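You operate a simulated robot arm through the tools that you are given. There is no shell and no other tool. Be economical: measure what you need, move in short steps, check, and stop when the job is done.

You are at the controls of a simulated robot arm. One attempt, no reset.

JOB
Put the lid on the glass jar and pump the air out till the dimple turns green.
Fine: use the blue pump, then put it back where it stood; the jar stays standing where it is.

Only the result counts: the job must be done as asked and must still hold three seconds after the hand-in. Knocking over, shifting, dropping, spilling or breaking anything else fails it. Lids that push on must go on centred and level and be pressed home; caps that screw on are set level and turned clockwise until they are tight.

ROBOT AND FRAMES
A 6-joint arm with a two-finger parallel gripper, fixed in place. Base frame: the origin is at the foot of the arm, x ahead of it, y to its left, z up. Readings come in m, rad, newtons and seconds.
With the tool pointing down near the work surface it reaches from about 0.36 to 0.82 m from the base axis. Its first joint turns from -2.897 to 2.897 rad. Payload 3.91 kg.
The TCP is the grasp point between the finger pads, 0.03 m short of the fingertips. In the tool frame z runs along the fingers and y along their closing line. The gripper opens to 0.11 m. The fingers are 0.02 m wide and 0.01 m thick; the gripper's body (0.048 by 0.112 m) begins 0.055 m behind the TCP.
Orientation is that of the tool frame in the base frame, as a unit quaternion [x, y, z, w]. With the fingers straight down and closing along the base's y, the tool's x points along the base's -x, its y along +y and its z along -z.

CONTROLS
- The arm moves only by the tool servo_tool. Its argument "motion" is a list of rows, each a list of 7 numbers: the gripper command, from -1 (shut) to 1 (fully open), values between in proportion, then the shift along the tool's x, y, z in m, then the turn, a rotation vector about the tool's x, y, z in rad. In form: [[hand, x, y, z, ax, ay, az], ...]. A call has 1 to 8 rows; each row shifts and turns the commanded pose from where the row before left it, along the tool's axes as they then stand. A row lasts 0.2 s, in which the tool goes at most 0.05 m and 0.15 rad; a call with a longer step from one row to the next is refused whole, and so is a gripper value outside its range. A pose out of reach is approached as far as the arm can. The call stops where the force on the tool passes 40 N (or 10 N more than at its start, if that is more) or the arm is blocked; 0.2 s more then pass. Each finger travels about 0.045 m/s and halts on what it meets, pressing with about 42 N; the grip force reading is that of the motor and also rises with nothing between the fingers. The clock runs only during rows and for 0.2 s after the last one: add rows that do not move to give the fingers time. The reply holds the time, the measured pose of the TCP, the force on the tool along the base axes, the opening and the grip force, in the units named above and with some noise.
- Cameras (640 x 400 px; columns grow to the right, rows downward): "scene" is fixed at [0.218, 0.5009, 1.6206]; the picture's right is [-0.62, -0.79, 0.00], its down [-0.71, 0.56, -0.44] and it looks along [0.34, -0.27, -0.90] (base axes); focal length 341 px, centre (320, 200). "wrist" rides on the gripper at [-0.036, 0, -0.057] in the tool frame; the picture's right is [0.00, -1.00, 0.00], its down [0.97, 0.00, -0.24] and it looks along [0.24, 0.00, 0.97] (tool axes); focal length 218 px, centre (320, 200). There is no depth. A picture from a camera that has moved, and an enlarged one, comes with that camera's place and axes in the base frame and with its lens.
- snapshot(camera): a new picture of that camera. It takes no simulated time.
- move_column(by): slides the trunk up (or, below 0, down) by that many m; the arm rides with it, the base frame stays. It gives what a move gives, with no picture.
- inspect(camera, box): a new picture of the part [left, top, right, bottom] of that camera's present view, enlarged. It takes no simulated time.
- close_job(): hands the job in; it is judged then, once.

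Work in short steps. Places have to be worked out from the pictures, the camera data and where the tool is seen: move nearer, look again, correct. Check each grasp and each placing, and mend what went wrong. You have 120 turns and 64 pictures in all, those below and enlarged ones among them. Open the gripper and draw the arm clear of the work before you hand the job in, unless the task says otherwise; then end with one line.

The tools are called after ">>>" as name(argument=value, ...) on one line, values as JSON. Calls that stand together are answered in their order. servo_tool: Moves the arm, as the interface text tells. Its arguments: {"type":"object","properties":{"motion":{"type":"array"}},"required":["motion"]} The other tools are called the same way: move_column (by) slides the trunk up or down; snapshot (camera) takes a picture; inspect (camera, box) takes an enlarged picture of a part of a camera's view; close_job () hands the job in.

At the start:

```text
time: 0.0
eef_pos: [0.4511, 0.1306, 1.1813]
orientation: [0.0, 1.0, 0.001, 0.0]
ft_force: [0.6, -0.3, 0.7]
grip_width: 0.11
gripper_force: 0.1
trunk travel left (down, up): [-0.55, 0.06]
```

scene: 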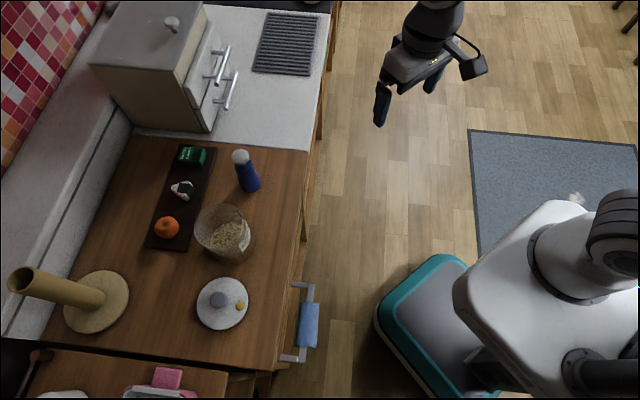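
wrist: 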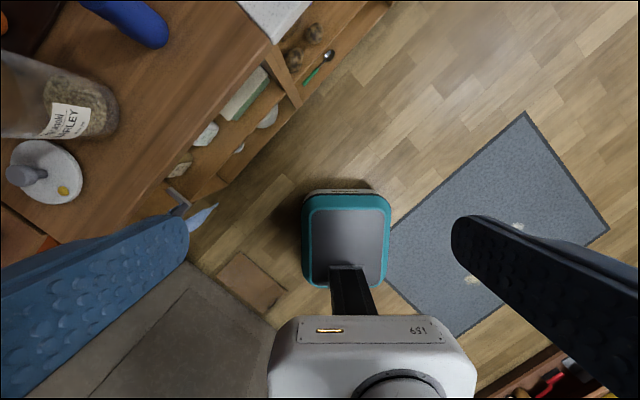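

I'll start by enlarging the scene around the jar, the lid and the blue object.

>>> inspect(camera="scene", box=[140, 130, 300, 230])

>>> inspect(camera="scene", box=[160, 200, 320, 340])

>>> inspect(camera="wrist", box=[0, 0, 220, 220])

```text
4.00 times, centred on (220, 180) of scene
camera zoom: at [0.218, 0.5009, 1.6206], right [-0.62, -0.79, 0.0], down [-0.71, 0.56, -0.44], along [0.34, -0.27, -0.9], focal length 1365 px, centre (720, 280)
```

zoom: 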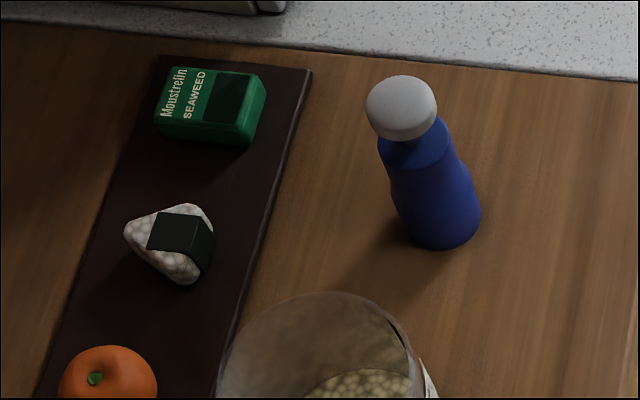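

```text
2.86 times, centred on (240, 270) of scene
camera zoom: at [0.218, 0.5009, 1.6206], right [-0.62, -0.79, 0.0], down [-0.71, 0.56, -0.44], along [0.34, -0.27, -0.9], focal length 975 px, centre (549, 0)
```

zoom: 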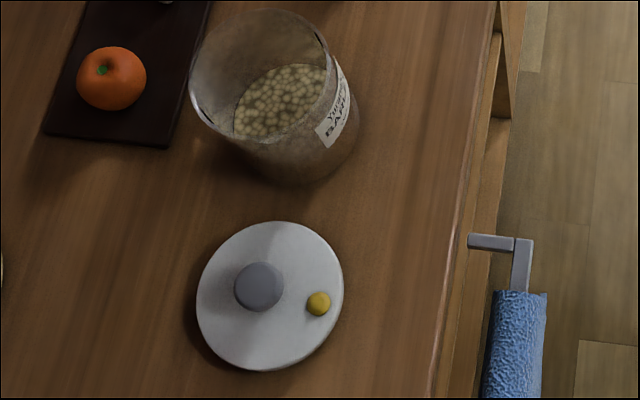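

```text
1.82 times, centred on (110, 110) of wrist
camera zoom: at [0.4868, 0.1316, 1.2375], right [0.0, -1.0, 0.0], down [-0.97, 0.0, 0.24], along [-0.24, 0.0, -0.97], focal length 397 px, centre (702, 364)
```

zoom: 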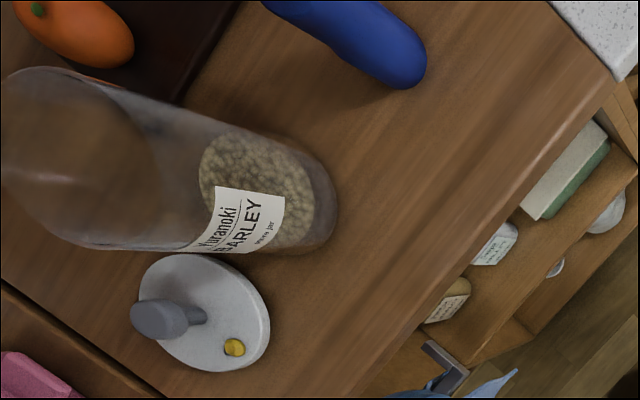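

The pump is the blue bottle with the white knob near (0.65, 0.38). The lid, which has a grey knob and a yellow dimple, is near (0.44, 0.59), and the jar is near (0.54, 0.51). I'll move towards the lid at height and look from closer.

>>> servo_tool(motion=[[1, 0, 0.045, 0, 0, 0, 0], [1, 0, 0.045, 0, 0, 0, 0], [1, 0, 0.045, 0, 0, 0, 0], [1, 0, 0.045, 0, 0, 0, 0], [1, 0, 0.045, 0, 0, 0, 0], [1, 0, 0.045, 0, 0, 0, 0], [1, 0, 0.045, 0, 0, 0, 0], [1, 0, 0.045, 0, 0, 0, 0]])

>>> snapshot(camera="wrist")

```text
time: 1.8
eef_pos: [0.4522, 0.4923, 1.1781]
orientation: [0.0, 1.0, 0.001, 0.0]
ft_force: [0.7, 0.4, -0.8]
grip_width: 0.1101
gripper_force: 0.1
trunk travel left (down, up): [-0.55, 0.06]
```

```text
58 pictures are left
camera wrist: at [0.487, 0.493, 1.2359], right [0.0, -1.0, 0.0], down [-0.97, 0.0, 0.24], along [-0.24, 0.0, -0.97], focal length 218 px, centre (320, 200)
```

wrist: 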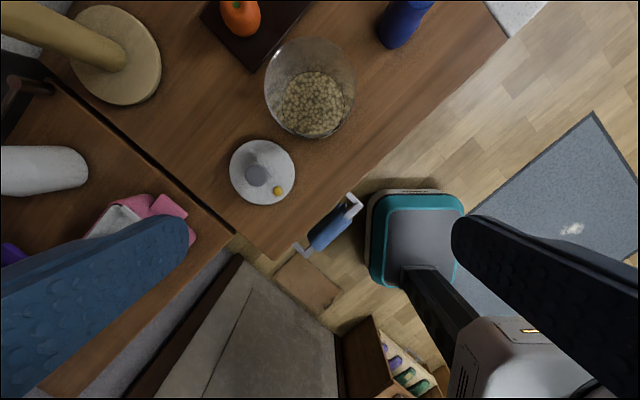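

The lid is at about (0.445, 0.590). I'll enlarge the lid and the jar.

>>> inspect(camera="wrist", box=[200, 110, 340, 220])

>>> inspect(camera="wrist", box=[240, 20, 400, 150])

```text
3.64 times, centred on (270, 165) of wrist
camera zoom: at [0.487, 0.493, 1.2359], right [0.0, -1.0, 0.0], down [-0.97, 0.0, 0.24], along [-0.24, 0.0, -0.97], focal length 794 px, centre (502, 327)
```

zoom: 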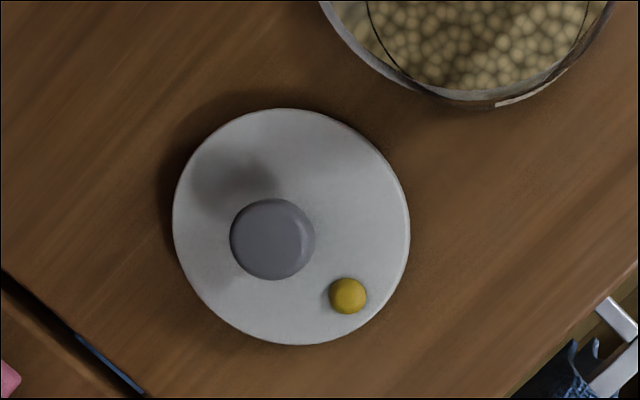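

```text
3.08 times, centred on (320, 85) of wrist
camera zoom: at [0.487, 0.493, 1.2359], right [0.0, -1.0, 0.0], down [-0.97, 0.0, 0.24], along [-0.24, 0.0, -0.97], focal length 672 px, centre (320, 554)
```

zoom: 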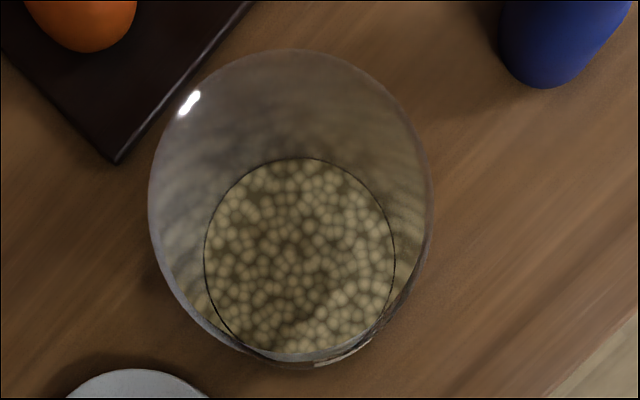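

The lid centre is at about (0.4445, 0.590), its knob is about 35 mm wide with its top near z 0.905, and the jar rim looks to be at about (0.552, 0.503, 0.965). I'll move over the jar to pin the rim down and see the pump closer.

>>> servo_tool(motion=[[1, -0.04, 0, 0, 0, 0, 0], [1, -0.04, 0, 0, 0, 0, 0], [1, -0.04, 0, 0, 0, 0, 0]])

>>> snapshot(camera="wrist")

```text
time: 2.6
eef_pos: [0.572, 0.4897, 1.1757]
orientation: [-0.001, 1.0, 0.0, -0.002]
ft_force: [0.3, -0.6, -1.1]
grip_width: 0.1098
gripper_force: 0.1
trunk travel left (down, up): [-0.55, 0.06]
```

```text
55 pictures are left
camera wrist: at [0.6075, 0.491, 1.2334], right [0.0, -1.0, 0.0], down [-0.97, 0.0, 0.24], along [-0.24, 0.0, -0.97], focal length 218 px, centre (320, 200)
```

wrist: 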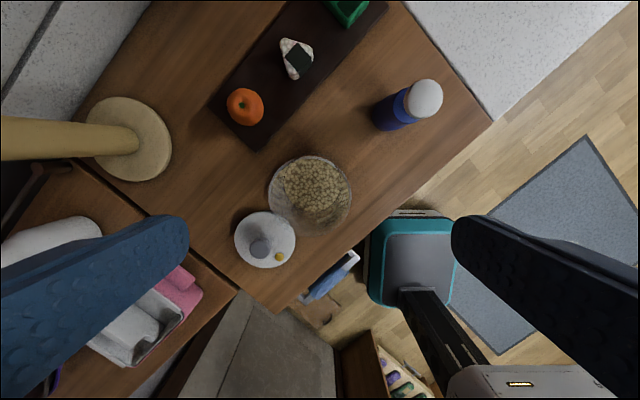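

>>> inspect(camera="wrist", box=[230, 145, 370, 275])

>>> inspect(camera="wrist", box=[350, 60, 470, 150])

```text
3.08 times, centred on (300, 210) of wrist
camera zoom: at [0.6075, 0.491, 1.2334], right [0.0, -1.0, 0.0], down [-0.97, 0.0, 0.24], along [-0.24, 0.0, -0.97], focal length 672 px, centre (382, 169)
```

zoom: 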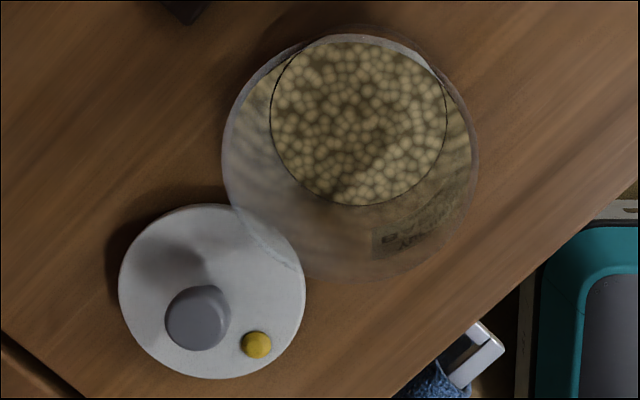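

```text
4.44 times, centred on (410, 105) of wrist
camera zoom: at [0.6075, 0.491, 1.2334], right [0.0, -1.0, 0.0], down [-0.97, 0.0, 0.24], along [-0.24, 0.0, -0.97], focal length 970 px, centre (-80, 622)
```

zoom: 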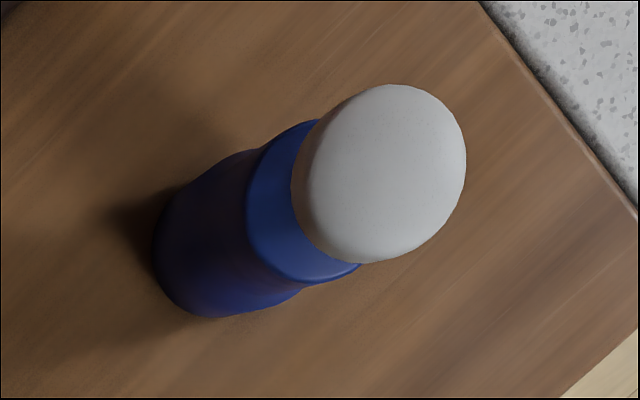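

Triangulating the two views puts the jar rim centre at about (0.549, 0.503, 0.979) with an outer diameter of about 0.10. The lid centre is at (0.444, 0.590), with its top at 0.872 and its knob top at about 0.903. Next I hover over the lid with the fingers partly closed.

>>> servo_tool(motion=[[0.1, 0.032, 0.025, 0, 0, 0, 0], [0.1, 0.032, 0.025, 0, 0, 0, 0], [0.1, 0.032, 0.025, 0, 0, 0, 0], [0.1, 0.032, 0.025, 0, 0, 0, 0], [0.1, 0, 0, 0.045, 0, 0, 0], [0.1, 0, 0, 0.045, 0, 0, 0], [0.1, 0, 0, 0.045, 0, 0, 0], [0.1, 0, 0, 0.04, 0, 0, 0]])

>>> snapshot(camera="wrist")

```text
time: 4.4
eef_pos: [0.4438, 0.5915, 1.0036]
orientation: [0.001, 1.0, 0.0, 0.001]
ft_force: [-0.7, 0.2, 0.0]
grip_width: 0.0605
gripper_force: 0.1
trunk travel left (down, up): [-0.55, 0.06]
```

```text
52 pictures are left
camera wrist: at [0.4791, 0.5921, 1.0607], right [0.0, -1.0, 0.0], down [-0.97, 0.0, 0.24], along [-0.24, 0.0, -0.97], focal length 218 px, centre (320, 200)
```

wrist: 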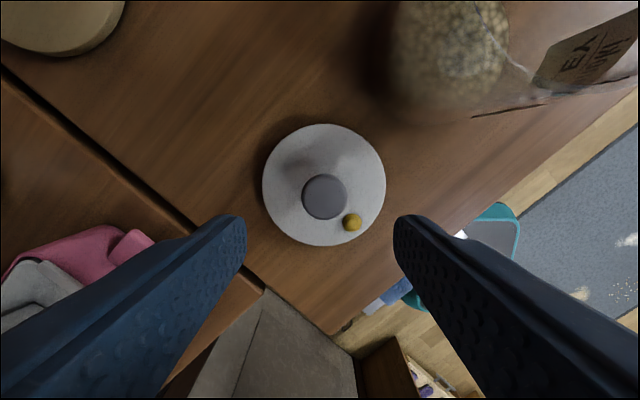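

The hand is lined up to within about 2 mm. I'll shift by -0.002 in y, go down so the fingertips sit just above the lid plate, and grip the knob.

>>> servo_tool(motion=[[0.1, 0, -0.0025, 0.035, 0, 0, 0], [0.1, 0, 0, 0.035, 0, 0, 0], [0.1, 0, 0, 0.026, 0, 0, 0], [-1, 0, 0, 0, 0, 0, 0], [-1, 0, 0, 0, 0, 0, 0], [-1, 0, 0, 0, 0, 0, 0]])

>>> snapshot(camera="wrist")

```text
time: 5.8
eef_pos: [0.4432, 0.5888, 0.9094]
orientation: [0.001, 1.0, 0.0, 0.0]
ft_force: [-0.2, -1.0, 0.7]
grip_width: 0.0328
gripper_force: 42.0
trunk travel left (down, up): [-0.55, 0.06]
```

```text
51 pictures are left
camera wrist: at [0.4783, 0.5896, 0.9658], right [0.0, -1.0, 0.0], down [-0.97, 0.0, 0.24], along [-0.24, 0.0, -0.97], focal length 218 px, centre (320, 200)
```

wrist: 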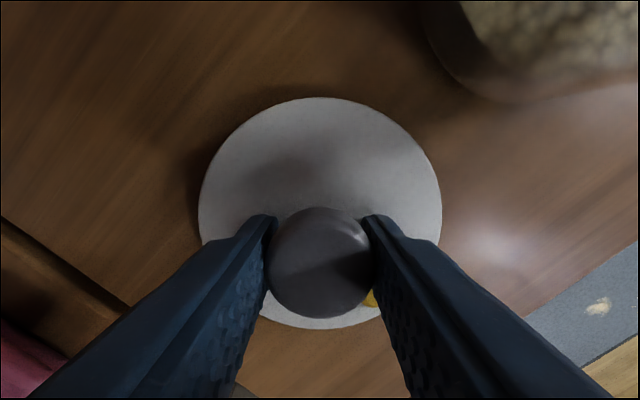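

The knob is held (0.033 wide), with the lid centred about 1.5 mm behind the TCP in x. I lift it straight up and check.

>>> servo_tool(motion=[[-1, 0, 0, -0.02, 0, 0, 0], [-1, 0, 0, -0.04, 0, 0, 0], [-1, 0, 0, -0.045, 0, 0, 0], [-1, 0, 0, -0.045, 0, 0, 0], [-1, 0, 0, -0.045, 0, 0, 0]])

>>> inspect(camera="scene", box=[140, 140, 320, 340])

```text
time: 7.0
eef_pos: [0.442, 0.589, 1.1053]
orientation: [0.0, 1.0, -0.002, -0.001]
ft_force: [0.2, 0.2, -0.4]
grip_width: 0.0
gripper_force: 37.9
trunk travel left (down, up): [-0.55, 0.06]
```

```text
2.00 times, centred on (230, 240) of scene
camera zoom: at [0.218, 0.5009, 1.6206], right [-0.62, -0.79, 0.0], down [-0.71, 0.56, -0.44], along [0.34, -0.27, -0.9], focal length 683 px, centre (500, 120)
```

zoom: 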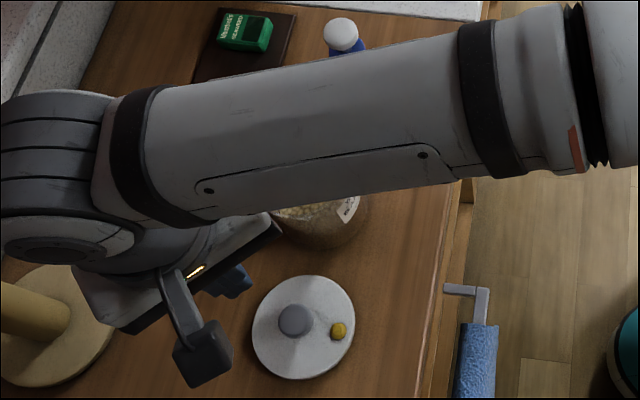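

The fingers slipped off the knob; the lid is still at its place. I'll look at the knob's profile more closely.

>>> inspect(camera="scene", box=[180, 260, 270, 340])

>>> snapshot(camera="wrist")

```text
5.00 times, centred on (225, 300) of scene
camera zoom: at [0.218, 0.5009, 1.6206], right [-0.62, -0.79, 0.0], down [-0.71, 0.56, -0.44], along [0.34, -0.27, -0.9], focal length 1706 px, centre (795, -300)
```

zoom: 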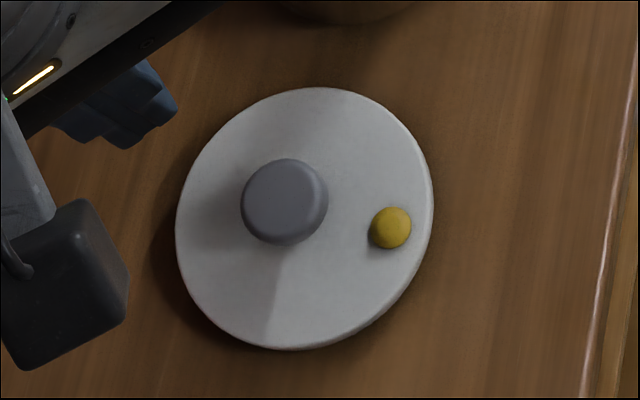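

```text
48 pictures are left
camera wrist: at [0.4777, 0.5898, 1.163], right [0.0, -1.0, 0.0], down [-0.97, 0.0, 0.24], along [-0.24, 0.0, -0.97], focal length 218 px, centre (320, 200)
```

wrist: 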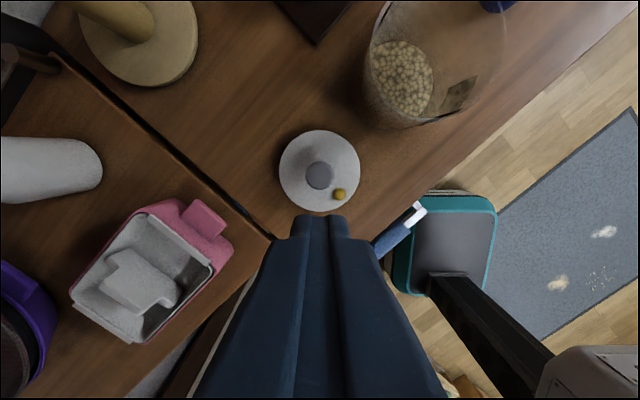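

The knob is a rounded mushroom, so I had gripped too near its top edge. I'll reopen and go back down, deeper this time and in small steps, watching the force.

>>> servo_tool(motion=[[0.1, 0, 0, 0, 0, 0, 0], [0.1, 0, 0, 0, 0, 0, 0], [0.1, 0, 0, 0, 0, 0, 0], [0.1, -0.001, 0, 0.05, 0, 0, 0], [0.1, 0, 0, 0.05, 0, 0, 0], [0.1, 0, 0, 0.05, 0, 0, 0], [0.1, 0, 0, 0.04, 0, 0, 0], [0.1, 0, 0, 0.009, 0, 0, 0]])

```text
time: 8.8
eef_pos: [0.444, 0.5883, 0.9065]
orientation: [0.001, 1.0, 0.001, 0.001]
ft_force: [0.2, 0.0, 6.5]
grip_width: 0.0601
gripper_force: 0.0
trunk travel left (down, up): [-0.55, 0.06]
```

The fingertips touch the lid plate at TCP z ≈ 0.9065. I back off 0.5 mm, grip, and lift slowly by 1 cm.

>>> servo_tool(motion=[[0.1, 0, 0, -0.0005, 0, 0, 0], [-1, 0, 0, 0, 0, 0, 0], [-1, 0, 0, 0, 0, 0, 0], [-1, 0, 0, 0, 0, 0, 0], [-1, 0, 0, 0, 0, 0, 0], [-1, 0, 0, -0.003, 0, 0, 0], [-1, 0, 0, -0.003, 0, 0, 0]])

>>> snapshot(camera="wrist")

```text
time: 10.4
eef_pos: [0.4446, 0.5882, 0.911]
orientation: [0.0, 1.0, -0.002, 0.0]
ft_force: [-0.3, -1.2, -0.6]
grip_width: 0.0326
gripper_force: 41.7
trunk travel left (down, up): [-0.55, 0.06]
```

```text
47 pictures are left
camera wrist: at [0.4798, 0.5885, 0.9682], right [0.0, -1.0, 0.0], down [-0.97, 0.0, 0.24], along [-0.24, 0.0, -0.97], focal length 218 px, centre (320, 200)
```

wrist: 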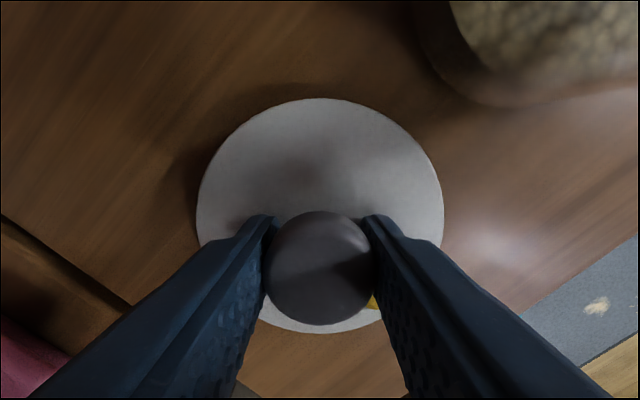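

The grip is stable at 0.0326. I'll continue the lift gently and watch the width.

>>> servo_tool(motion=[[-1, 0, 0, -0.005, 0, 0, 0], [-1, 0, 0, -0.008, 0, 0, 0], [-1, 0, 0, -0.01, 0, 0, 0], [-1, 0, 0, -0.01, 0, 0, 0]])

>>> snapshot(camera="wrist")

```text
time: 11.4
eef_pos: [0.4445, 0.5875, 0.9446]
orientation: [0.0, 1.0, 0.0, 0.0]
ft_force: [0.1, 0.3, -0.2]
grip_width: 0.0326
gripper_force: 42.0
trunk travel left (down, up): [-0.55, 0.06]
```

```text
46 pictures are left
camera wrist: at [0.48, 0.5888, 1.0018], right [0.0, -1.0, 0.0], down [-0.97, 0.0, 0.24], along [-0.24, 0.0, -0.97], focal length 218 px, centre (320, 200)
```

wrist: 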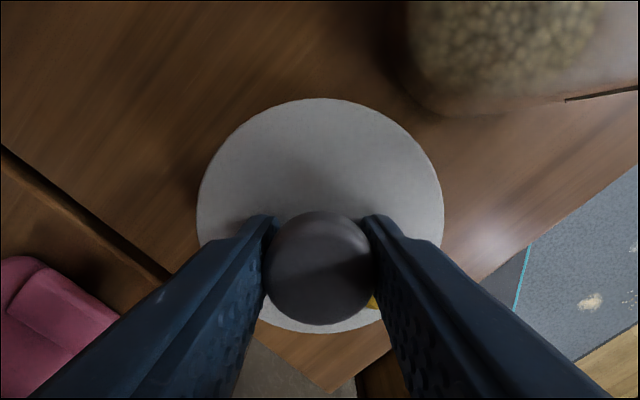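

The lid is now up and centred in the grip. I'll raise it clear of the jar rim at moderate speed.

>>> servo_tool(motion=[[-1, 0, 0, -0.015, 0, 0, 0], [-1, 0, 0, -0.02, 0, 0, 0], [-1, 0, 0, -0.02, 0, 0, 0], [-1, 0, 0, -0.02, 0, 0, 0], [-1, 0, 0, -0.02, 0, 0, 0], [-1, 0, 0, -0.02, 0, 0, 0], [-1, 0, 0, -0.02, 0, 0, 0], [-1, 0, 0, -0.01, 0, 0, 0]])

>>> servo_tool(motion=[[-1, -0.01, -0.008, 0, 0, 0, 0], [-1, -0.02, -0.016, 0, 0, 0, 0], [-1, -0.02, -0.016, 0, 0, 0, 0], [-1, -0.02, -0.016, 0, 0, 0, 0], [-1, -0.02, -0.016, 0, 0, 0, 0], [-1, -0.0145, -0.0125, 0, 0, 0, 0], [-1, 0, 0, 0, 0, 0, 0]])

>>> snapshot(camera="wrist")

>>> snapshot(camera="scene")

```text
time: 13.2
eef_pos: [0.4461, 0.5878, 1.0912]
orientation: [0.0, 1.0, 0.0, 0.0]
ft_force: [1.3, 0.3, -1.2]
grip_width: 0.0325
gripper_force: 42.1
trunk travel left (down, up): [-0.55, 0.06]
```

```text
time: 14.8
eef_pos: [0.548, 0.503, 1.0914]
orientation: [0.001, 1.0, 0.0, -0.001]
ft_force: [0.9, -0.3, -0.6]
grip_width: 0.0326
gripper_force: 41.9
trunk travel left (down, up): [-0.55, 0.06]
```

```text
45 pictures are left
camera wrist: at [0.5842, 0.5035, 1.1473], right [0.0, -1.0, 0.0], down [-0.97, 0.0, 0.24], along [-0.24, 0.0, -0.97], focal length 218 px, centre (320, 200)
```

wrist: 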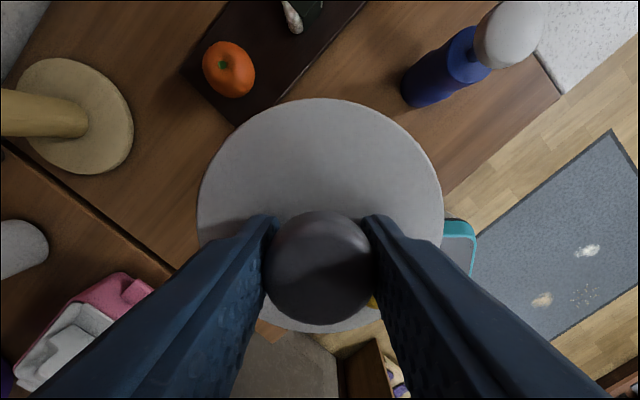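

```text
44 pictures are left
```

scene: 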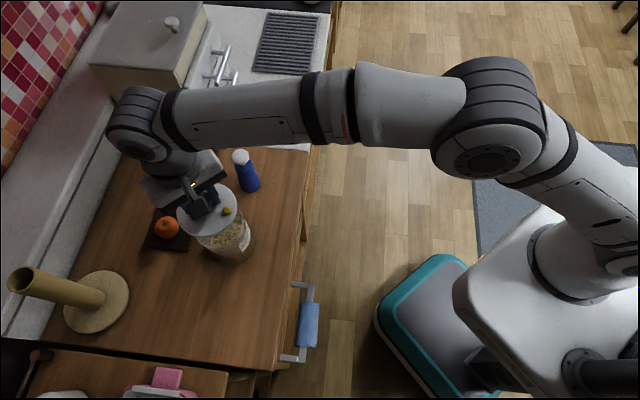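

The lid hovers over the jar. I lower it to about 1 cm above the rim and check centring in the scene camera.

>>> servo_tool(motion=[[-1, -0.001, 0, 0.015, 0, 0, 0], [-1, 0, 0, 0.02, 0, 0, 0], [-1, 0, 0, 0.014, 0, 0, 0]])

>>> inspect(camera="scene", box=[170, 170, 280, 280])

```text
time: 15.6
eef_pos: [0.5499, 0.5015, 1.0425]
orientation: [0.0, 1.0, 0.0, 0.0]
ft_force: [0.7, 0.2, -1.7]
grip_width: 0.0325
gripper_force: 42.2
trunk travel left (down, up): [-0.55, 0.06]
```

```text
3.64 times, centred on (225, 225) of scene
camera zoom: at [0.218, 0.5009, 1.6206], right [-0.62, -0.79, 0.0], down [-0.71, 0.56, -0.44], along [0.34, -0.27, -0.9], focal length 1241 px, centre (666, 109)
```

zoom: 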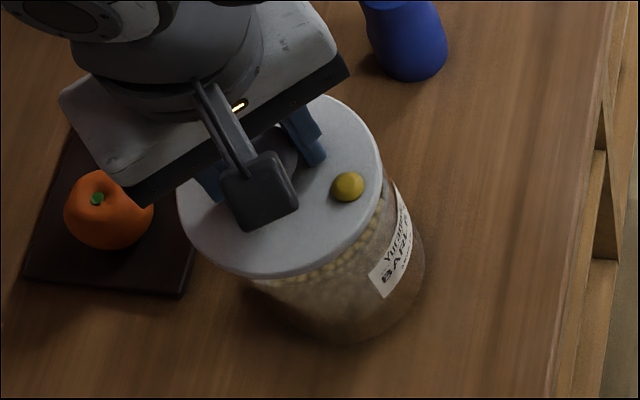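

The lid looks centred over the jar, within a couple of mm. I lower it slowly until there is contact.

>>> servo_tool(motion=[[-1, 0, 0.001, 0.004, 0, 0, 0], [-1, 0, 0, 0.004, 0, 0, 0], [-1, 0, 0, 0.003, 0, 0, 0], [-1, 0, 0, 0.002, 0, 0, 0]])

>>> inspect(camera="scene", box=[180, 180, 260, 260])

```text
time: 16.6
eef_pos: [0.5492, 0.505, 1.0271]
orientation: [-0.001, 1.0, 0.0, -0.001]
ft_force: [0.5, -0.3, -0.2]
grip_width: 0.0325
gripper_force: 42.3
trunk travel left (down, up): [-0.55, 0.06]
```

```text
5.00 times, centred on (220, 220) of scene
camera zoom: at [0.218, 0.5009, 1.6206], right [-0.62, -0.79, 0.0], down [-0.71, 0.56, -0.44], along [0.34, -0.27, -0.9], focal length 1706 px, centre (820, 100)
```

zoom: 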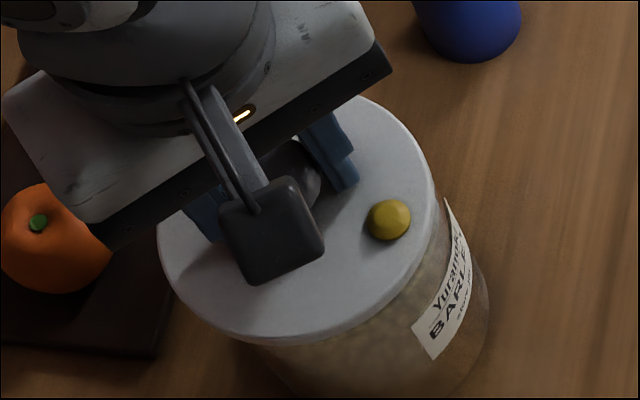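

There's no contact yet at TCP z 1.027. I continue in 2 mm steps with a small y correction.

>>> servo_tool(motion=[[-1, 0, -0.001, 0.002, 0, 0, 0], [-1, 0, 0, 0.002, 0, 0, 0], [-1, 0, 0, 0.002, 0, 0, 0], [-1, 0, 0, 0.0, 0, 0, 0]])

```text
time: 17.6
eef_pos: [0.5503, 0.5036, 1.0226]
orientation: [0.0, 1.0, 0.0, 0.0]
ft_force: [-1.7, -0.8, 0.6]
grip_width: 0.0328
gripper_force: 42.2
trunk travel left (down, up): [-0.55, 0.06]
```

>>> servo_tool(motion=[[-1, 0, 0, 0.002, 0, 0, 0], [-1, 0, 0, 0.002, 0, 0, 0], [-1, 0, 0, 0.0, 0, 0, 0]])

```text
time: 18.4
eef_pos: [0.5498, 0.5033, 1.0202]
orientation: [0.0, 1.0, 0.001, 0.001]
ft_force: [-2.7, -3.9, 12.1]
grip_width: 0.0323
gripper_force: 42.2
trunk travel left (down, up): [-0.55, 0.06]
```

Contact at 1.020, with a side force pushing the tool towards -x, -y. I back up slightly, shift about 1 mm that way, and press again.

>>> servo_tool(motion=[[-1, 0, 0, -0.003, 0, 0, 0], [-1, 0.001, -0.001, 0, 0, 0, 0], [-1, 0, 0, 0.002, 0, 0, 0], [-1, 0, 0, 0.002, 0, 0, 0], [-1, 0, 0, 0, 0, 0, 0]])

>>> inspect(camera="scene", box=[180, 190, 260, 260])

```text
time: 19.6
eef_pos: [0.5498, 0.5035, 1.0193]
orientation: [0.0, 1.0, 0.001, 0.002]
ft_force: [1.1, 0.3, 16.0]
grip_width: 0.0325
gripper_force: 42.1
trunk travel left (down, up): [-0.55, 0.06]
```

```text
5.71 times, centred on (220, 225) of scene
camera zoom: at [0.218, 0.5009, 1.6206], right [-0.62, -0.79, 0.0], down [-0.71, 0.56, -0.44], along [0.34, -0.27, -0.9], focal length 1950 px, centre (891, 57)
```

zoom: 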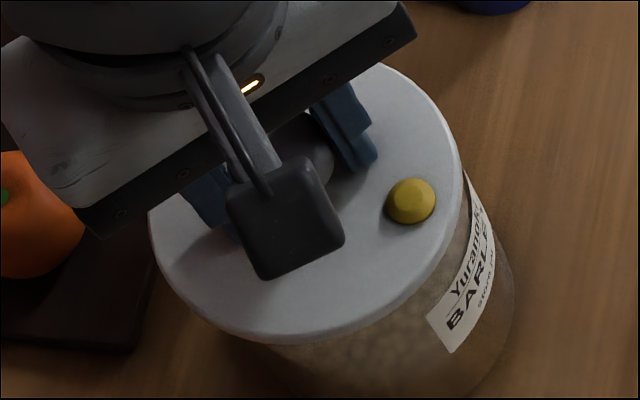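

Now the force is purely vertical (16 N). I keep pressing to see whether it goes further down.

>>> servo_tool(motion=[[-1, 0, 0, 0.002, 0, 0, 0], [-1, 0, 0, 0.002, 0, 0, 0], [-1, 0, 0, 0, 0, 0, 0]])

```text
time: 20.2
eef_pos: [0.5478, 0.5016, 1.0206]
orientation: [-0.001, 1.0, 0.004, 0.002]
ft_force: [-3.2, -3.3, 14.1]
grip_width: 0.0325
gripper_force: 42.0
trunk travel left (down, up): [-0.55, 0.06]
stopped in row 3: the force on the tool passed its limit (the readings are from after the stop); the commanded pose is now the measured one
```

The force limit was reached, so the lid has hit a hard stop. I release the knob, lift off, and look.

>>> servo_tool(motion=[[-0.2, 0, 0, 0, 0, 0, 0], [0.1, 0, 0, 0, 0, 0, 0], [0.1, 0, 0, -0.02, 0, 0, 0], [0.1, 0, 0, -0.04, 0, 0, 0], [0.1, 0, 0, -0.04, 0, 0, 0], [0.1, 0, 0, -0.03, 0, 0, 0]])

>>> inspect(camera="wrist", box=[230, 110, 410, 260])

>>> inspect(camera="scene", box=[170, 190, 270, 270])

```text
time: 21.6
eef_pos: [0.5503, 0.5036, 1.1464]
orientation: [0.0, 1.0, 0.003, 0.002]
ft_force: [0.8, -0.3, 0.5]
grip_width: 0.0604
gripper_force: 0.1
trunk travel left (down, up): [-0.55, 0.06]
```

```text
2.67 times, centred on (320, 185) of wrist
camera zoom: at [0.5851, 0.5045, 1.2035], right [0.0, -1.0, 0.0], down [-0.97, 0.0, 0.24], along [-0.24, 0.0, -0.97], focal length 582 px, centre (320, 240)
```

zoom: 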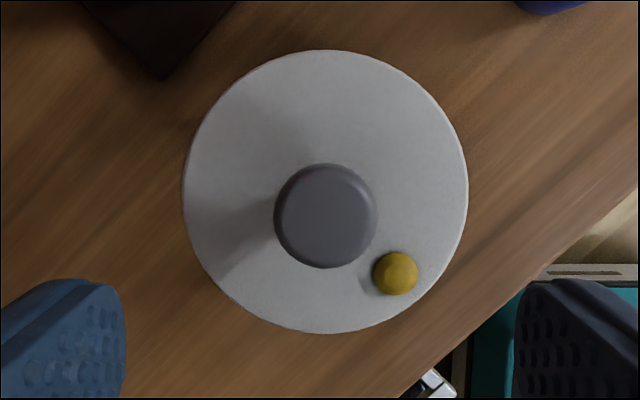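

```text
5.00 times, centred on (220, 230) of scene
camera zoom: at [0.218, 0.5009, 1.6206], right [-0.62, -0.79, 0.0], down [-0.71, 0.56, -0.44], along [0.34, -0.27, -0.9], focal length 1706 px, centre (820, 50)
```

zoom: 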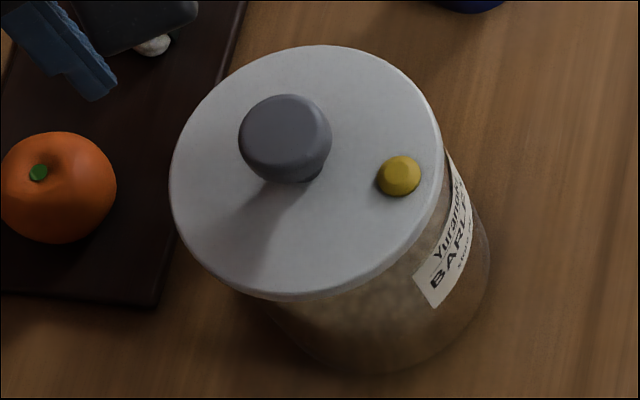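

The lid sits at about (0.5505, 0.5023) and looks level and centred. To make sure it is home, I'll shut the fingers and press straight down on the knob top.

>>> servo_tool(motion=[[-1, 0, -0.001, 0.03, 0, 0, 0], [-1, 0, 0, 0.03, 0, 0, 0], [-1, 0, 0, 0.028, 0, 0, 0], [-1, 0, 0, 0.004, 0, 0, 0], [-1, 0, 0, 0.003, 0, 0, 0], [-1, 0, 0, 0, 0, 0, 0]])

```text
time: 23.0
eef_pos: [0.5483, 0.5021, 1.0546]
orientation: [0.0, 1.0, 0.005, 0.003]
ft_force: [2.8, 1.4, 12.7]
grip_width: 0.0002
gripper_force: 37.7
trunk travel left (down, up): [-0.55, 0.06]
```

Contact on the knob top at about 1.055 with 13 N. I press on in small steps.

>>> servo_tool(motion=[[-1, 0, 0, 0.0015, 0, 0, 0], [-1, 0, 0, 0.0015, 0, 0, 0], [-1, 0, 0, 0, 0, 0, 0]])

```text
time: 23.8
eef_pos: [0.5497, 0.5021, 1.0529]
orientation: [0.0, 1.0, 0.006, 0.006]
ft_force: [7.1, 4.4, 37.2]
grip_width: 0.0
gripper_force: 37.4
trunk travel left (down, up): [-0.55, 0.06]
```

37 N down and the knob is firm. I back off and check the lid once more before going for the pump.

>>> servo_tool(motion=[[-1, 0, 0, -0.02, 0, 0, 0], [-1, 0, 0, -0.04, 0, 0, 0], [-1, 0, 0, -0.05, 0, 0, 0], [-1, 0, 0, -0.05, 0, 0, 0]])

>>> snapshot(camera="wrist")

>>> inspect(camera="scene", box=[170, 190, 270, 270])

```text
time: 24.8
eef_pos: [0.5518, 0.5026, 1.2075]
orientation: [-0.001, 1.0, 0.003, 0.002]
ft_force: [0.7, 0.4, 0.3]
grip_width: 0.0
gripper_force: 37.5
trunk travel left (down, up): [-0.55, 0.06]
```

```text
38 pictures are left
camera wrist: at [0.5856, 0.5032, 1.265], right [0.0, -1.0, 0.0], down [-0.97, 0.0, 0.24], along [-0.24, 0.0, -0.97], focal length 218 px, centre (320, 200)
```

wrist: 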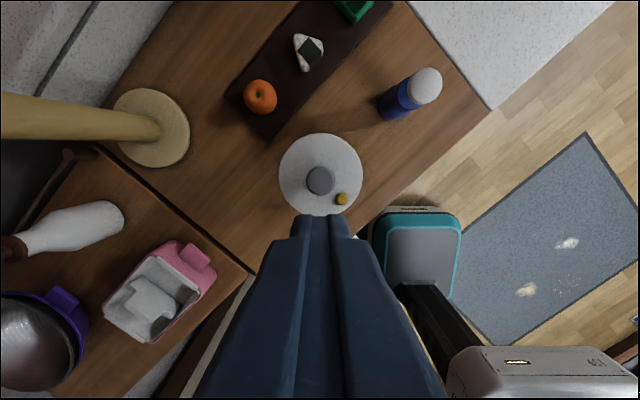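

```text
5.00 times, centred on (220, 230) of scene
camera zoom: at [0.218, 0.5009, 1.6206], right [-0.62, -0.79, 0.0], down [-0.71, 0.56, -0.44], along [0.34, -0.27, -0.9], focal length 1706 px, centre (820, 50)
```

zoom: 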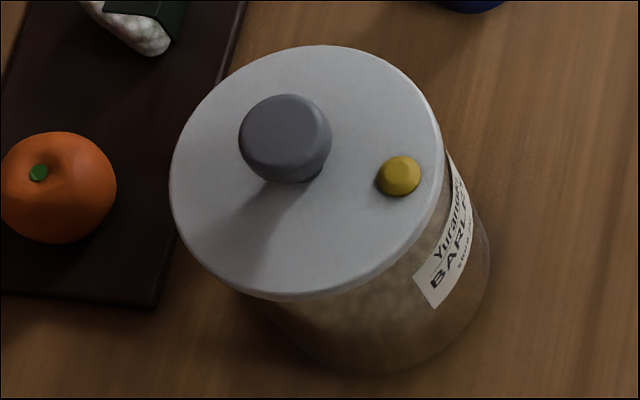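

The picture is unchanged, so the lid was already home. Now I move over to the pump for a closer view.

>>> servo_tool(motion=[[0.5, -0.025, -0.03, 0, 0, 0, 0], [0.5, -0.025, -0.03, 0, 0, 0, 0], [0.5, -0.025, -0.03, 0, 0, 0, 0], [0.5, -0.025, -0.03, 0, 0, 0, 0], [0.5, 0, 0, 0, 0, 0, 0]])

>>> inspect(camera="wrist", box=[240, 120, 400, 260])

```text
time: 26.0
eef_pos: [0.6499, 0.3829, 1.2071]
orientation: [0.0, 1.0, 0.002, 0.002]
ft_force: [0.1, 0.5, -1.3]
grip_width: 0.0821
gripper_force: 0.0
trunk travel left (down, up): [-0.55, 0.06]
```

```text
2.86 times, centred on (320, 190) of wrist
camera zoom: at [0.6852, 0.3823, 1.2642], right [0.0, -1.0, -0.01], down [-0.97, 0.0, 0.24], along [-0.24, 0.01, -0.97], focal length 624 px, centre (320, 229)
```

zoom: 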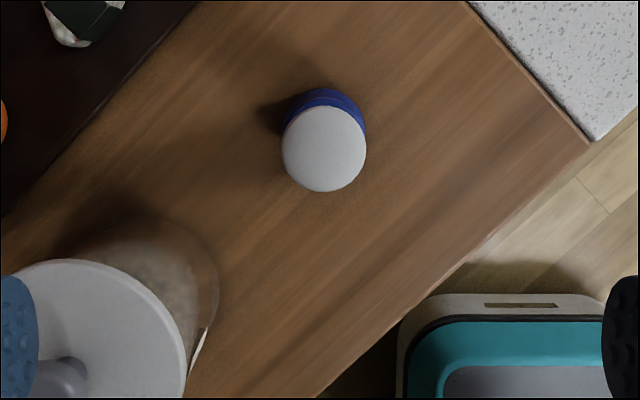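

The pump's axis is at about (0.654, 0.383), with its cap top near z 0.993 and its blue shoulder near z 0.94. I'll grip the upper blue body so the palm stays above the cap. First I descend to z ≈ 0.965 and look.

>>> servo_tool(motion=[[0.5, -0.004, 0, 0.04, 0, 0, 0], [0.5, 0, 0, 0.045, 0, 0, 0], [0.5, 0, 0, 0.045, 0, 0, 0], [0.5, 0, 0, 0.045, 0, 0, 0], [0.5, 0, 0, 0.04, 0, 0, 0], [0.5, 0, 0, 0.02, 0, 0, 0]])

>>> snapshot(camera="wrist")

>>> inspect(camera="scene", box=[200, 120, 300, 210])

```text
time: 27.4
eef_pos: [0.654, 0.3851, 0.9722]
orientation: [0.0, 1.0, 0.003, 0.002]
ft_force: [0.1, -1.0, 0.1]
grip_width: 0.0822
gripper_force: 0.0
trunk travel left (down, up): [-0.55, 0.06]
```

```text
35 pictures are left
camera wrist: at [0.6893, 0.385, 1.0295], right [0.0, -1.0, -0.01], down [-0.97, 0.0, 0.24], along [-0.24, 0.01, -0.97], focal length 218 px, centre (320, 200)
```

wrist: 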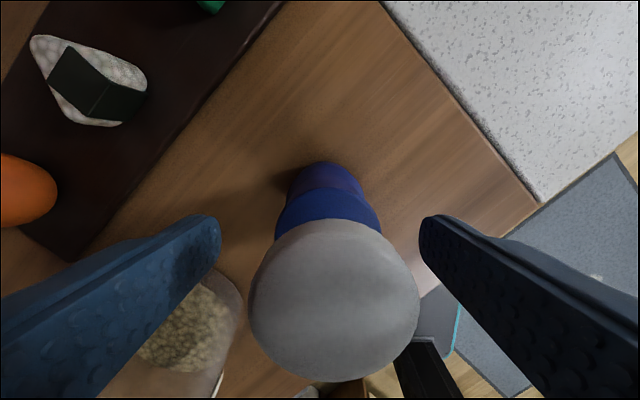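

```text
4.44 times, centred on (250, 165) of scene
camera zoom: at [0.218, 0.5009, 1.6206], right [-0.62, -0.79, 0.0], down [-0.71, 0.56, -0.44], along [0.34, -0.27, -0.9], focal length 1517 px, centre (631, 356)
```

zoom: 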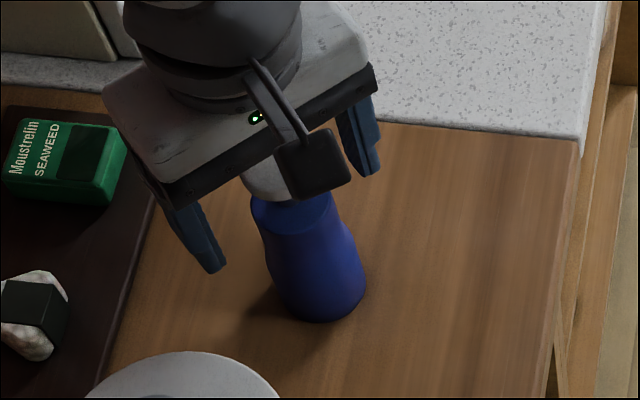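

The cap is clear of the palm. I shift y by -0.0015, lower to about 0.95, and close on the blue body.

>>> servo_tool(motion=[[0.5, 0, -0.0015, 0.01, 0, 0, 0], [0.5, 0, 0, 0.01, 0, 0, 0], [0.2, 0, 0, 0, 0, 0, 0], [-0.1, 0, 0, 0, 0, 0, 0], [-1, 0, 0, 0, 0, 0, 0], [-1, 0, 0, 0, 0, 0, 0], [-1, 0, 0, 0, 0, 0, 0]])

>>> snapshot(camera="wrist")

```text
time: 29.0
eef_pos: [0.6539, 0.3826, 0.9546]
orientation: [0.0, 1.0, 0.002, 0.003]
ft_force: [1.1, -0.5, 2.0]
grip_width: 0.0437
gripper_force: 42.4
trunk travel left (down, up): [-0.55, 0.06]
```

```text
33 pictures are left
camera wrist: at [0.6895, 0.3829, 1.0116], right [0.0, -1.0, -0.01], down [-0.97, 0.0, 0.24], along [-0.24, 0.01, -0.97], focal length 218 px, centre (320, 200)
```

wrist: 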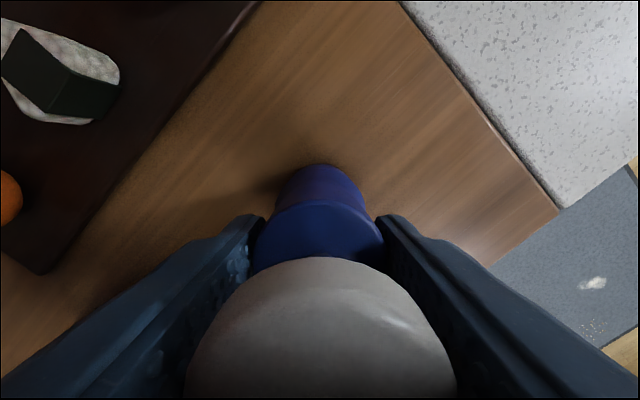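

The body is held at 0.0437. I lift slowly and verify the grip holds.

>>> servo_tool(motion=[[-1, 0, 0, -0.004, 0, 0, 0], [-1, 0, 0, -0.008, 0, 0, 0], [-1, 0, 0, -0.012, 0, 0, 0], [-1, 0, 0, -0.015, 0, 0, 0]])

>>> inspect(camera="scene", box=[200, 120, 300, 210])

```text
time: 30.0
eef_pos: [0.6547, 0.3822, 0.9933]
orientation: [0.0, 1.0, 0.003, 0.001]
ft_force: [-0.1, -0.7, -0.7]
grip_width: 0.0435
gripper_force: 42.6
trunk travel left (down, up): [-0.55, 0.06]
```

```text
4.44 times, centred on (250, 165) of scene
camera zoom: at [0.218, 0.5009, 1.6206], right [-0.62, -0.79, 0.0], down [-0.71, 0.56, -0.44], along [0.34, -0.27, -0.9], focal length 1517 px, centre (631, 356)
```

zoom: 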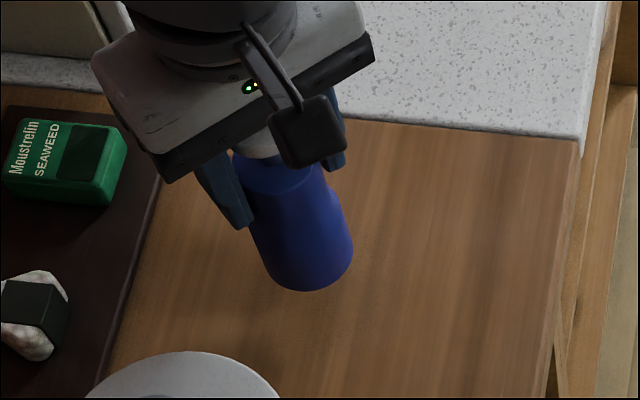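

The pump is up with a good grip. I raise it above the lid's knob.

>>> servo_tool(motion=[[-1, 0, 0, -0.02, 0, 0, 0], [-1, 0, 0, -0.022, 0, 0, 0], [-1, 0, 0, -0.022, 0, 0, 0], [-1, 0, 0, -0.022, 0, 0, 0], [-1, 0, 0, -0.022, 0, 0, 0], [-1, 0, 0, -0.022, 0, 0, 0], [-1, 0, 0, -0.022, 0, 0, 0], [-1, 0, 0, -0.02, 0, 0, 0]])

>>> servo_tool(motion=[[-1, 0.01, 0.012, 0, 0, 0, 0], [-1, 0.018, 0.021, 0, 0, 0, 0], [-1, 0.018, 0.021, 0, 0, 0, 0], [-1, 0.018, 0.021, 0, 0, 0, 0], [-1, 0.018, 0.021, 0, 0, 0, 0], [-1, 0.018, 0.021, 0, 0, 0, 0], [-1, 0.004, 0.003, 0, 0, 0, 0], [-1, 0, 0, 0, 0, 0, 0]])

>>> inspect(camera="scene", box=[140, 140, 280, 270])

>>> snapshot(camera="wrist")

```text
time: 31.8
eef_pos: [0.653, 0.3809, 1.1645]
orientation: [0.0, 1.0, 0.003, 0.002]
ft_force: [-1.2, -0.7, -1.3]
grip_width: 0.0432
gripper_force: 41.6
trunk travel left (down, up): [-0.55, 0.06]
```

```text
time: 33.6
eef_pos: [0.5493, 0.4994, 1.1637]
orientation: [0.0, 1.0, 0.002, 0.002]
ft_force: [-0.4, -0.1, -1.7]
grip_width: 0.0436
gripper_force: 41.8
trunk travel left (down, up): [-0.55, 0.06]
```

```text
3.08 times, centred on (210, 205) of scene
camera zoom: at [0.218, 0.5009, 1.6206], right [-0.62, -0.79, 0.0], down [-0.71, 0.56, -0.44], along [0.34, -0.27, -0.9], focal length 1050 px, centre (658, 185)
```

zoom: 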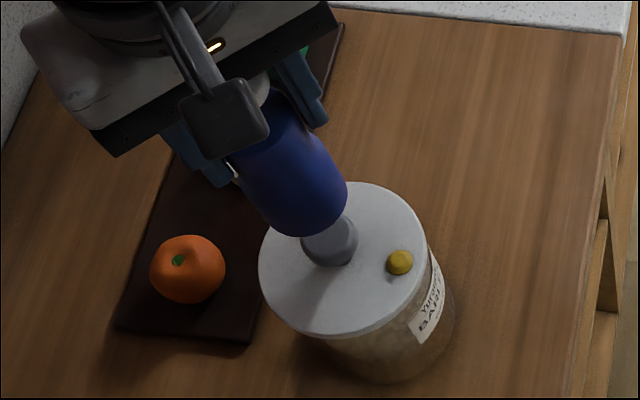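

```text
30 pictures are left
camera wrist: at [0.5847, 0.5006, 1.2218], right [0.0, -1.0, -0.01], down [-0.97, 0.0, 0.24], along [-0.24, 0.01, -0.97], focal length 218 px, centre (320, 200)
```

wrist: 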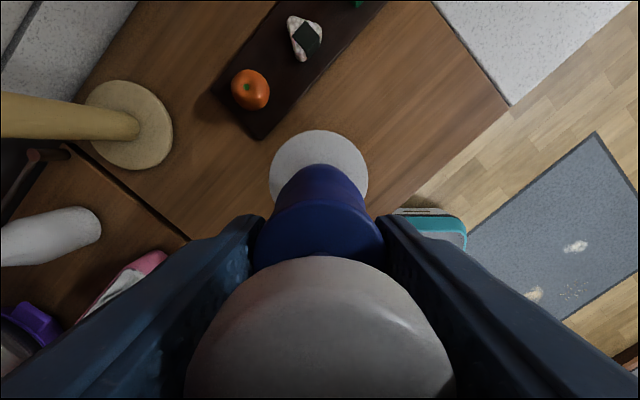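

The pump is above the knob. I shift +y by 3 mm to (0.5505, 0.5025) and lower it to just above the knob.

>>> servo_tool(motion=[[-1, -0.001, 0.003, 0.01, 0, 0, 0], [-1, 0, 0, 0.015, 0, 0, 0], [-1, 0, 0, 0.01, 0, 0, 0], [-1, 0, 0, 0, 0, 0, 0]])

>>> inspect(camera="scene", box=[170, 170, 270, 260])

```text
time: 34.6
eef_pos: [0.5512, 0.5048, 1.1295]
orientation: [0.0, 1.0, 0.002, 0.004]
ft_force: [0.3, 0.3, -0.9]
grip_width: 0.0432
gripper_force: 41.6
trunk travel left (down, up): [-0.55, 0.06]
```

```text
4.44 times, centred on (220, 215) of scene
camera zoom: at [0.218, 0.5009, 1.6206], right [-0.62, -0.79, 0.0], down [-0.71, 0.56, -0.44], along [0.34, -0.27, -0.9], focal length 1517 px, centre (764, 133)
```

zoom: 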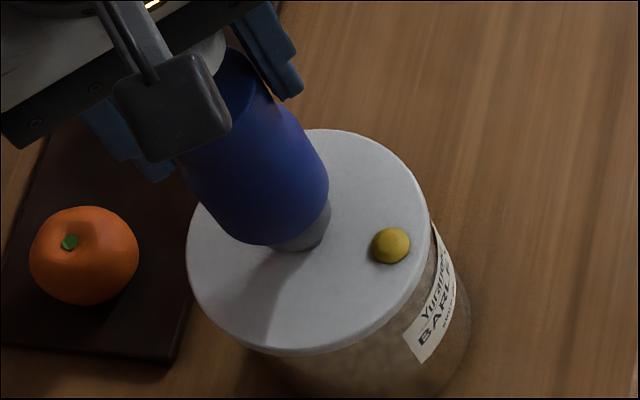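

The pump appears about 2 mm too far in +y. I correct that and lower in small steps, feeling for contact.

>>> servo_tool(motion=[[-1, 0.0005, -0.002, 0.003, 0, 0, 0], [-1, 0, 0, 0.004, 0, 0, 0], [-1, 0, 0, 0.004, 0, 0, 0], [-1, 0, 0, 0.003, 0, 0, 0], [-1, 0, 0, 0, 0, 0, 0]])

```text
time: 35.8
eef_pos: [0.5508, 0.5017, 1.113]
orientation: [0.0, 1.0, 0.001, 0.002]
ft_force: [-0.8, -0.1, -1.8]
grip_width: 0.0433
gripper_force: 42.0
trunk travel left (down, up): [-0.55, 0.06]
```

>>> servo_tool(motion=[[-1, 0, 0, 0.003, 0, 0, 0], [-1, 0, 0, 0.003, 0, 0, 0], [-1, 0, 0, 0.003, 0, 0, 0], [-1, 0, 0, 0, 0, 0, 0]])

>>> inspect(camera="scene", box=[170, 170, 270, 260])

```text
time: 36.8
eef_pos: [0.5501, 0.5031, 1.107]
orientation: [-0.001, 1.0, 0.002, 0.003]
ft_force: [-0.7, -0.1, -1.9]
grip_width: 0.0434
gripper_force: 42.1
trunk travel left (down, up): [-0.55, 0.06]
```

```text
4.44 times, centred on (220, 215) of scene
camera zoom: at [0.218, 0.5009, 1.6206], right [-0.62, -0.79, 0.0], down [-0.71, 0.56, -0.44], along [0.34, -0.27, -0.9], focal length 1517 px, centre (764, 133)
```

zoom: 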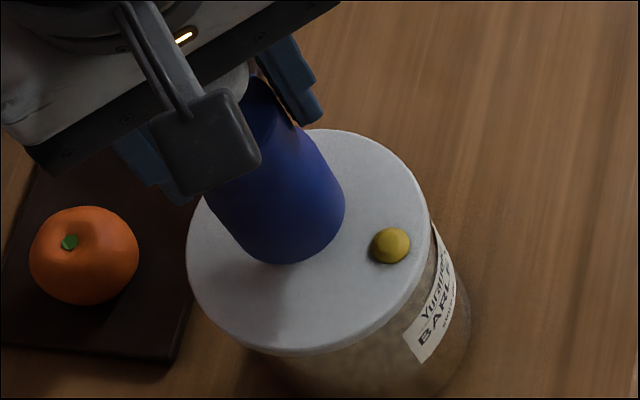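

The pump base is passing around the knob without contact, so it is a cup that fits over the knob. I continue down to the lid.

>>> servo_tool(motion=[[-1, 0, 0, 0.003, 0, 0, 0], [-1, 0, 0, 0.003, 0, 0, 0], [-1, 0, 0, 0.003, 0, 0, 0], [-1, 0, 0, 0.003, 0, 0, 0], [-1, 0, 0, 0.003, 0, 0, 0], [-1, 0, 0, 0, 0, 0, 0]])

```text
time: 38.2
eef_pos: [0.5499, 0.5021, 1.0925]
orientation: [0.0, 1.0, 0.003, 0.002]
ft_force: [-0.9, -0.3, -0.7]
grip_width: 0.0432
gripper_force: 42.0
trunk travel left (down, up): [-0.55, 0.06]
```

>>> servo_tool(motion=[[-1, 0, 0, 0.003, 0, 0, 0], [-1, 0, 0, 0.003, 0, 0, 0], [-1, 0, 0, 0.002, 0, 0, 0], [-1, 0, 0, 0, 0, 0, 0]])

>>> inspect(camera="scene", box=[170, 170, 270, 260])

```text
time: 39.2
eef_pos: [0.5497, 0.5015, 1.0848]
orientation: [-0.001, 1.0, 0.003, 0.003]
ft_force: [-0.5, -0.8, 9.4]
grip_width: 0.0431
gripper_force: 42.0
trunk travel left (down, up): [-0.55, 0.06]
```

```text
4.44 times, centred on (220, 215) of scene
camera zoom: at [0.218, 0.5009, 1.6206], right [-0.62, -0.79, 0.0], down [-0.71, 0.56, -0.44], along [0.34, -0.27, -0.9], focal length 1517 px, centre (764, 133)
```

zoom: 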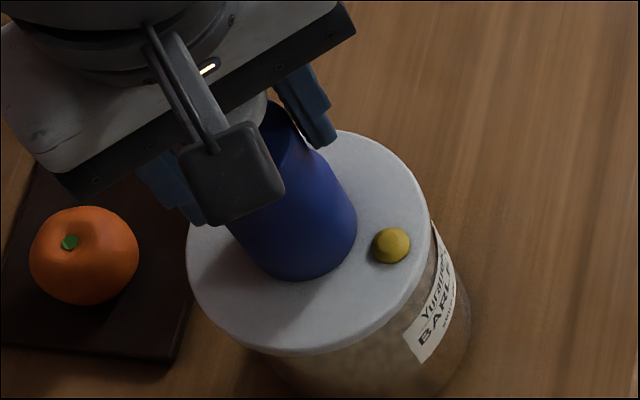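

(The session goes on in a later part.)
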